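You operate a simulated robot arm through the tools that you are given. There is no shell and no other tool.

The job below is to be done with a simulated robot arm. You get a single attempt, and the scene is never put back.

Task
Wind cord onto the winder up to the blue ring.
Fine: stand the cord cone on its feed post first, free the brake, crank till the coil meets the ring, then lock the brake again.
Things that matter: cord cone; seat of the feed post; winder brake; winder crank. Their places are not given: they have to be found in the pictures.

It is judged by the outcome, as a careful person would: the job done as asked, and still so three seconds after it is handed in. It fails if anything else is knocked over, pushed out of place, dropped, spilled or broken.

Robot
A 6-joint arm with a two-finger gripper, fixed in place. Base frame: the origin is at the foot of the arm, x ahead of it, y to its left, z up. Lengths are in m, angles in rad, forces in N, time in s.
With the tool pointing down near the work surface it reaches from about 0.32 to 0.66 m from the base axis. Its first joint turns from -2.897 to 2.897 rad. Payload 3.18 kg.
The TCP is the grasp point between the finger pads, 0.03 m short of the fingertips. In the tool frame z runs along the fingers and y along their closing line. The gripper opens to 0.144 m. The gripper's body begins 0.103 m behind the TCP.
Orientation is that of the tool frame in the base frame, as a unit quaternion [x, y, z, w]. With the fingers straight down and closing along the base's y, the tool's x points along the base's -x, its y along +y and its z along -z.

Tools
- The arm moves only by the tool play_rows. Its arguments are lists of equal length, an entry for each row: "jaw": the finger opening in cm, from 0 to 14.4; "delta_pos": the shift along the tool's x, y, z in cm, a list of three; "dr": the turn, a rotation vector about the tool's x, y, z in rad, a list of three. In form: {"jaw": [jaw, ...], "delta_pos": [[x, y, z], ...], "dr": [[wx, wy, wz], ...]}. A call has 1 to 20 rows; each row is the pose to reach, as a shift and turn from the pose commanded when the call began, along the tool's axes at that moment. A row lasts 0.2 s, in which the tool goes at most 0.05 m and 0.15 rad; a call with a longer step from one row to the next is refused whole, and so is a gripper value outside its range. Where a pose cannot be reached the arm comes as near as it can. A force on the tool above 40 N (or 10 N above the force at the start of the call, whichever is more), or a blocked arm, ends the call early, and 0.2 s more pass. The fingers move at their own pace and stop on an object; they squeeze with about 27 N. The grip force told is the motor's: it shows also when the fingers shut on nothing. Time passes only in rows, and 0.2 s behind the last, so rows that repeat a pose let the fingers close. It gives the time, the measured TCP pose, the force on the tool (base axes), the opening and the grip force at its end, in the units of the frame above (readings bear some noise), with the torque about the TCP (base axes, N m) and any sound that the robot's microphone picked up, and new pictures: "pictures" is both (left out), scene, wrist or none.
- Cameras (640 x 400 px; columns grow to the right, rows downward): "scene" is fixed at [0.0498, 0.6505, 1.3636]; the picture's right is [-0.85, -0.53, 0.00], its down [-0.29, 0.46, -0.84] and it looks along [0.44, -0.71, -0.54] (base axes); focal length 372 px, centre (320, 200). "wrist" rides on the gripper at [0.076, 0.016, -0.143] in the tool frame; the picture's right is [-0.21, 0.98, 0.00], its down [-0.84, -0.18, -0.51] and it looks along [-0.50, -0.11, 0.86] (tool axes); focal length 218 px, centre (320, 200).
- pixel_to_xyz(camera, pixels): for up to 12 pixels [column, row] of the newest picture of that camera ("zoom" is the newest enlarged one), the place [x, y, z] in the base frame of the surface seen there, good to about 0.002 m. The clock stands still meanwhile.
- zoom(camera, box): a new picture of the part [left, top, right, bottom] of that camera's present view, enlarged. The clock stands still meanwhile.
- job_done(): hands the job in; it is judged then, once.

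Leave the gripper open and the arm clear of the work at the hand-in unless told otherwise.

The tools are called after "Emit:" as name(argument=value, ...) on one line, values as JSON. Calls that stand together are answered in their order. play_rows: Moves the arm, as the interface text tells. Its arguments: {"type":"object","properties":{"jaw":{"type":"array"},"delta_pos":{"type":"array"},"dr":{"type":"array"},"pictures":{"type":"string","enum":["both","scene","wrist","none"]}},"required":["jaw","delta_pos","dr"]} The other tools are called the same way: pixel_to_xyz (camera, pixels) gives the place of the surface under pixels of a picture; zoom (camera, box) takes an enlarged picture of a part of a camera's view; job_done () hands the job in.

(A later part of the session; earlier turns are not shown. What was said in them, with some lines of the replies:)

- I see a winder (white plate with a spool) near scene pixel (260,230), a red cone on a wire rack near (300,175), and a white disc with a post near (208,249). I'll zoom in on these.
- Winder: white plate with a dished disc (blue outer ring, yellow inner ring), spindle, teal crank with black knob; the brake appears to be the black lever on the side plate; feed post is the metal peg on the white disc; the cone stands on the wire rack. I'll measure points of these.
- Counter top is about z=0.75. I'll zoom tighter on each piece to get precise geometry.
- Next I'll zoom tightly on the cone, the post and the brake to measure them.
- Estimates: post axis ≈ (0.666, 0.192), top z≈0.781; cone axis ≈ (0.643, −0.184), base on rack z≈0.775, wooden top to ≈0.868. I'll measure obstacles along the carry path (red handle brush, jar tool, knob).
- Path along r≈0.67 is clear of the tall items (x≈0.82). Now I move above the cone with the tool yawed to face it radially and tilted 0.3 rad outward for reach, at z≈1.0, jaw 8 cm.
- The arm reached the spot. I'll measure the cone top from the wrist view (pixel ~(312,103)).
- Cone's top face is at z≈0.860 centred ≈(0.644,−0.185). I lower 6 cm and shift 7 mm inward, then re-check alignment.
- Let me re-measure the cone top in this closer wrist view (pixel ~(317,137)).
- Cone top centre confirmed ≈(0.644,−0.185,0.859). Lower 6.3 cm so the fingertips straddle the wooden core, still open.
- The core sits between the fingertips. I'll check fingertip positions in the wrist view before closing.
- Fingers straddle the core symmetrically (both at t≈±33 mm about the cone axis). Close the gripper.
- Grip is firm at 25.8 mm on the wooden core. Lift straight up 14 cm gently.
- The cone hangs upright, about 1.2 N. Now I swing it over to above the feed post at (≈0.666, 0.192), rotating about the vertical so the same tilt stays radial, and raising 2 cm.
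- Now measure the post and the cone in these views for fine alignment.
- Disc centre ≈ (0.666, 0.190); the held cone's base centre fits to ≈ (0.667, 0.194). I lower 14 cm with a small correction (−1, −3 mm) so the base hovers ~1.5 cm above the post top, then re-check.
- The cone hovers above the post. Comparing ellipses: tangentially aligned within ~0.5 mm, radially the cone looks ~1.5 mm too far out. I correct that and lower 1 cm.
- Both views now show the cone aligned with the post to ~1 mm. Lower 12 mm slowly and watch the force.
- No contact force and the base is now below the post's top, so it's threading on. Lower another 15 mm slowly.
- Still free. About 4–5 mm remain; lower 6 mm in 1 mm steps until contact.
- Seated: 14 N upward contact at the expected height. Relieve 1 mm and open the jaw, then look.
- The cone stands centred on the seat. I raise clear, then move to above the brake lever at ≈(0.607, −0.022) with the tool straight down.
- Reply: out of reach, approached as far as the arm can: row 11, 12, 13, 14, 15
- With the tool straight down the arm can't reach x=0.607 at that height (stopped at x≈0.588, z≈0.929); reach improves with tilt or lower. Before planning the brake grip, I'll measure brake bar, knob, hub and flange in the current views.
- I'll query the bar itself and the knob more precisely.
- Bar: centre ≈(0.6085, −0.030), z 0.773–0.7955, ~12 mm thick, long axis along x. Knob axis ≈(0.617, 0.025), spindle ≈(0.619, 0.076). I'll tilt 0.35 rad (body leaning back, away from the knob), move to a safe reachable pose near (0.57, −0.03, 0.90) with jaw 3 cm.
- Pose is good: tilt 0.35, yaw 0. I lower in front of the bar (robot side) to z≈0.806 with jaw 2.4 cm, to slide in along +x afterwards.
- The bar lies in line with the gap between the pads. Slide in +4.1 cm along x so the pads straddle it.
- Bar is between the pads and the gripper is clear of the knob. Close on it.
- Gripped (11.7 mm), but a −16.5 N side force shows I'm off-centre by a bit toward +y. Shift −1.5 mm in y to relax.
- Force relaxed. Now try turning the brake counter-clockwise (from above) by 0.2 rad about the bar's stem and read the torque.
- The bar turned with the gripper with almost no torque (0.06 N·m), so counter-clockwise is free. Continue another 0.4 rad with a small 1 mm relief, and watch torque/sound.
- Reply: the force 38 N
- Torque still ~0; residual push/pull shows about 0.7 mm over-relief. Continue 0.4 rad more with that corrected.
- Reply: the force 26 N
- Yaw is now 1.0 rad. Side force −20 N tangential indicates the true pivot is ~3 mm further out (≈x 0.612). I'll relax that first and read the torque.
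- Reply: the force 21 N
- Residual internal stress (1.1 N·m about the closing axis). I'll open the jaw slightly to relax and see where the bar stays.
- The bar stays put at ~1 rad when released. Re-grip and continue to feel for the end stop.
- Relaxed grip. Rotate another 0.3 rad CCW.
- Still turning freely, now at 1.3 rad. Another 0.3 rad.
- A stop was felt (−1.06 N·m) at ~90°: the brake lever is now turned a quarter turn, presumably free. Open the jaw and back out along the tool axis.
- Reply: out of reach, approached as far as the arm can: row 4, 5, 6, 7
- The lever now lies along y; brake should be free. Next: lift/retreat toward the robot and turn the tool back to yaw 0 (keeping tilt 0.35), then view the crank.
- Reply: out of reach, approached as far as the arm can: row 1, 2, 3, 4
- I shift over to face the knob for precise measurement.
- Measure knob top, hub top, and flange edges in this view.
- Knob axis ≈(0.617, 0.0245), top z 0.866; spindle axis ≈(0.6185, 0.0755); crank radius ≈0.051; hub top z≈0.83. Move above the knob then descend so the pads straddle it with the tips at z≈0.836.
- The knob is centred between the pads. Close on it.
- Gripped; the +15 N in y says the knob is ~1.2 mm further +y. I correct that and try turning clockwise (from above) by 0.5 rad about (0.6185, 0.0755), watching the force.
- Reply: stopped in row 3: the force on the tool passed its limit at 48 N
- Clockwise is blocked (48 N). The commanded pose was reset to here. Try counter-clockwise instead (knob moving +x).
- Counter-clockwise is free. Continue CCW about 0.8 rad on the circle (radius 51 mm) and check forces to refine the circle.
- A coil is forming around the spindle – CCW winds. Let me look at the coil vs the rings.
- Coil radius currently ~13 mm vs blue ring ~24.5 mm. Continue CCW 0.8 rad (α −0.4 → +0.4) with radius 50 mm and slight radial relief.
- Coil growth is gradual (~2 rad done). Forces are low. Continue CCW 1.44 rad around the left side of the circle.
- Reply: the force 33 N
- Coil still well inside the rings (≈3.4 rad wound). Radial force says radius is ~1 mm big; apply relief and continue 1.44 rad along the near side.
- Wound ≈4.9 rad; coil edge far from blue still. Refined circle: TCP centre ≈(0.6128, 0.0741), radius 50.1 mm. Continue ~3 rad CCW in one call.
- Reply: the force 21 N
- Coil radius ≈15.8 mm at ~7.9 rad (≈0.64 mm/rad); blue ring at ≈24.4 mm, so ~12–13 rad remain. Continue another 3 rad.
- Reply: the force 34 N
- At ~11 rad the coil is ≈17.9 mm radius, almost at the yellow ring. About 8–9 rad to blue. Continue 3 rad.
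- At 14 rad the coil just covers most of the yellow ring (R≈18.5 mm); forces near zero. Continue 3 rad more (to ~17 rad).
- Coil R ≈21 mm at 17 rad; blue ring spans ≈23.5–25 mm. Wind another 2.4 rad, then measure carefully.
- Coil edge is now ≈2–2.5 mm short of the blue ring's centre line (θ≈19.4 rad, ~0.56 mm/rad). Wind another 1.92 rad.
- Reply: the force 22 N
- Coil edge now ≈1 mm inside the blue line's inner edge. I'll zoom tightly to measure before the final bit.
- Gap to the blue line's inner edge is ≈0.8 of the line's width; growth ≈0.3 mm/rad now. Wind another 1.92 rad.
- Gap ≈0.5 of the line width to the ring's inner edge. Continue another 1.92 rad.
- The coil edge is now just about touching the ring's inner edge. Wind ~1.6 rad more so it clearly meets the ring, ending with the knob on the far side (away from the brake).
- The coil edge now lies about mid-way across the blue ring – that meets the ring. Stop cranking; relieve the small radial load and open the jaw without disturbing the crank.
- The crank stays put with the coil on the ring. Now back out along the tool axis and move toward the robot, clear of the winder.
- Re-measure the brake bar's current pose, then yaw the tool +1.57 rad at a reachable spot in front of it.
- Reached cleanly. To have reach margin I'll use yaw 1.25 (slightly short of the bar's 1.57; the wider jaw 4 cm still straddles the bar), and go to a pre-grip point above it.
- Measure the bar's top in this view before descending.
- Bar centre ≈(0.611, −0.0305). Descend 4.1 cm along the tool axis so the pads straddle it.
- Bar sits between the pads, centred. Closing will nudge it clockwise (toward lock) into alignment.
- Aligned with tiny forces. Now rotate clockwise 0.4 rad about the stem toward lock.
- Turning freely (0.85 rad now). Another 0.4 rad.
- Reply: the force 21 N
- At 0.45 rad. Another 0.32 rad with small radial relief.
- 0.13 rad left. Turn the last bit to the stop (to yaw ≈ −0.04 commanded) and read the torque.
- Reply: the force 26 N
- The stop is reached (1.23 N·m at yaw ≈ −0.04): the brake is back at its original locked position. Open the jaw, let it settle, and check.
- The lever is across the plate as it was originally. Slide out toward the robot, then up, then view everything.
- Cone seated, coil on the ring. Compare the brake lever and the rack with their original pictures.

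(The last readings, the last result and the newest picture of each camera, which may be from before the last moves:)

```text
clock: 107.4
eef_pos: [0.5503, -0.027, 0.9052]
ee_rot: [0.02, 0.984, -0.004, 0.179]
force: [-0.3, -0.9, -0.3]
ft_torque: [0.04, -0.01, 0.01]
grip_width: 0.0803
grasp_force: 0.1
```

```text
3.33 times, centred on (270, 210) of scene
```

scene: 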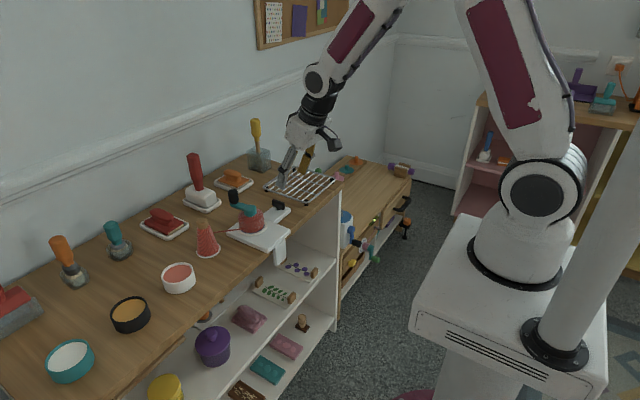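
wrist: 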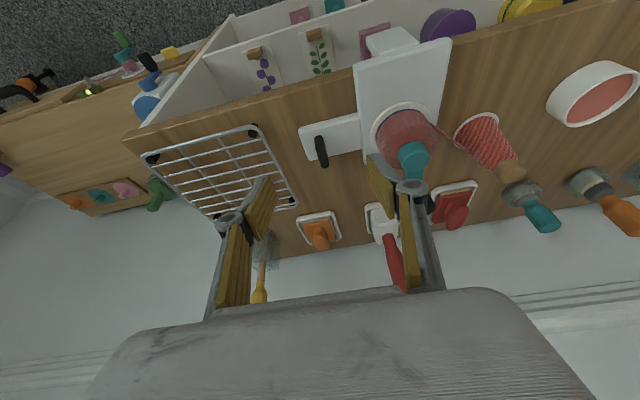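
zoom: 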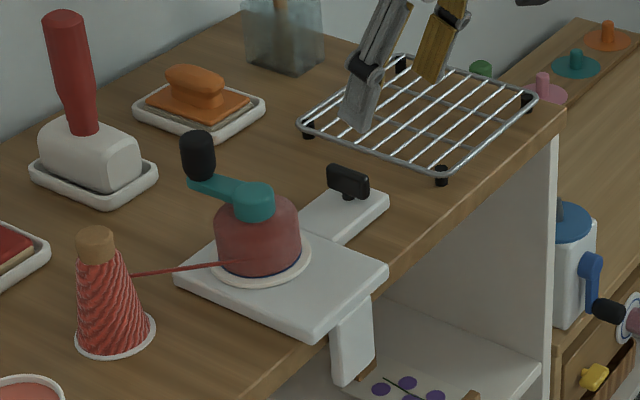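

Lever and rack match the initial pictures. Now retreat the arm well clear with the gripper open.

Emit:
play_rows(jaw=[8, 8, 8, 9, 10, 10, 10, 10, 10], delta_pos=[[1.8, 0.18, -2.36], [3.6, 0.37, -4.72], [5.39, 0.55, -7.09], [7.19, 0.73, -9.45], [8.98, 0.92, -11.8], [10.78, 1.1, -14.17], [10.78, 1.1, -14.17], [10.78, 1.1, -14.17], [10.78, 1.1, -14.17]], dr=[[0, 0, 0], [0, 0, 0], [0, 0, 0], [0, 0, 0], [0, 0, 0], [0, 0, 0], [0, 0, 0], [0, 0, 0], [0, 0, 0]])

Emit:
zoom(camera="wrist", box=[280, 60, 480, 200])

Emit:
zoom(camera="scene", box=[230, 205, 280, 250])

```text
clock: 109.4
eef_pos: [0.399, -0.0119, 0.9998]
ee_rot: [0.02, 0.984, -0.004, 0.178]
force: [0.3, 0.4, 0.1]
ft_torque: [-0.03, -0.01, -0.01]
grip_width: 0.0998
grasp_force: 0.1
```

scene: 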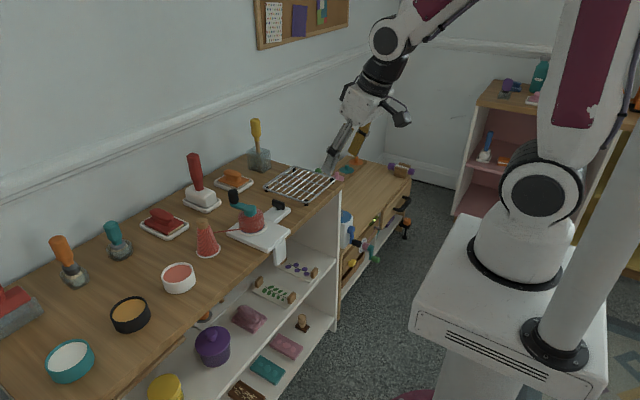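
wrist: 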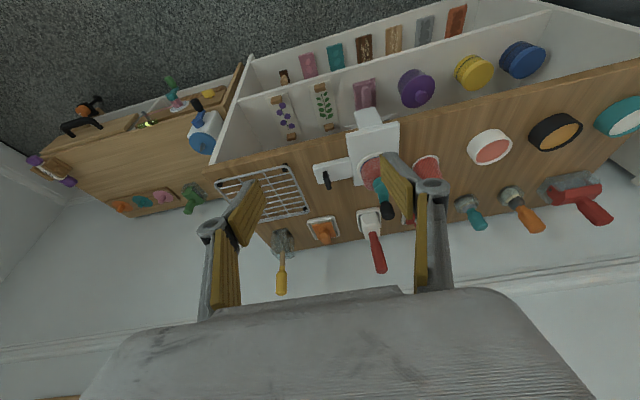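

```text
2.86 times, centred on (380, 130) of wrist
```

zoom: 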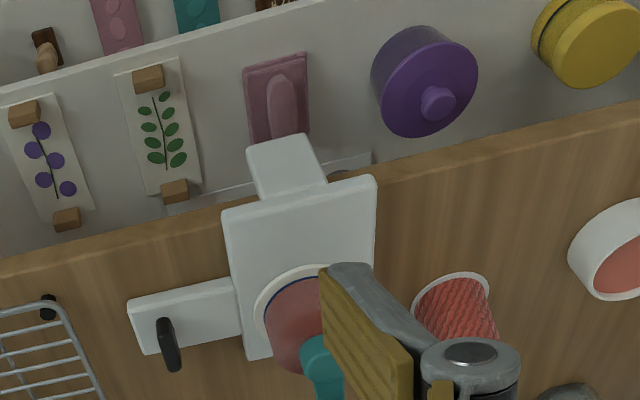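

```text
8.89 times, centred on (255, 228) of scene
```

zoom: 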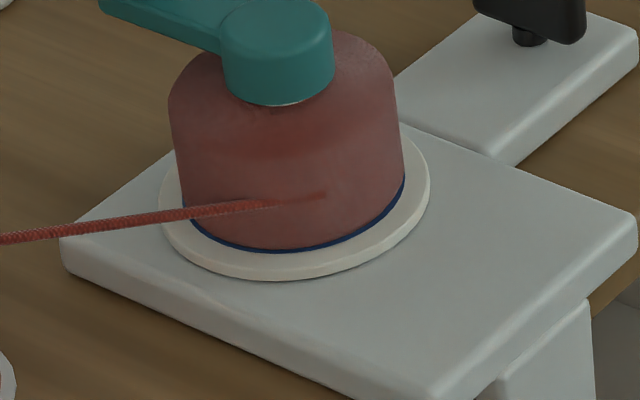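

The final state matches the job:
- **Cone:** it stands on its feed post.
- **Coil:** its edge lies on the blue ring and has held steady.
- **Brake:** it is back at its original locked stop.
- **Arm:** it is clear of the work, with the gripper open and empty.

Nothing else looks moved, so I'm handing in.

Emit:
job_done()

```text
The job is handed in.
```

I wound the cord onto the winder up to the blue ring and handed the job in; no verdict has come back.

- **Cone:** it stands upright on its feed post, seated on the white disc.
- **Winding:** I freed the brake and cranked counter-clockwise a little over four turns. The crank wouldn't turn clockwise. The coil's edge now covers roughly a third to a half of the blue ring's width, depending on the view, and it didn't move after I let go of the crank.
- **Brake:** it is turned back to its original stop and looks the same as in the first pictures.
- **Everything else:** the rack and the other items look unmoved in the pictures. The arm is clear of the work with the gripper open.

The task didn't say how far onto the ring the coil should come, so I stopped with its edge partway across the ring instead of just touching the inner edge.
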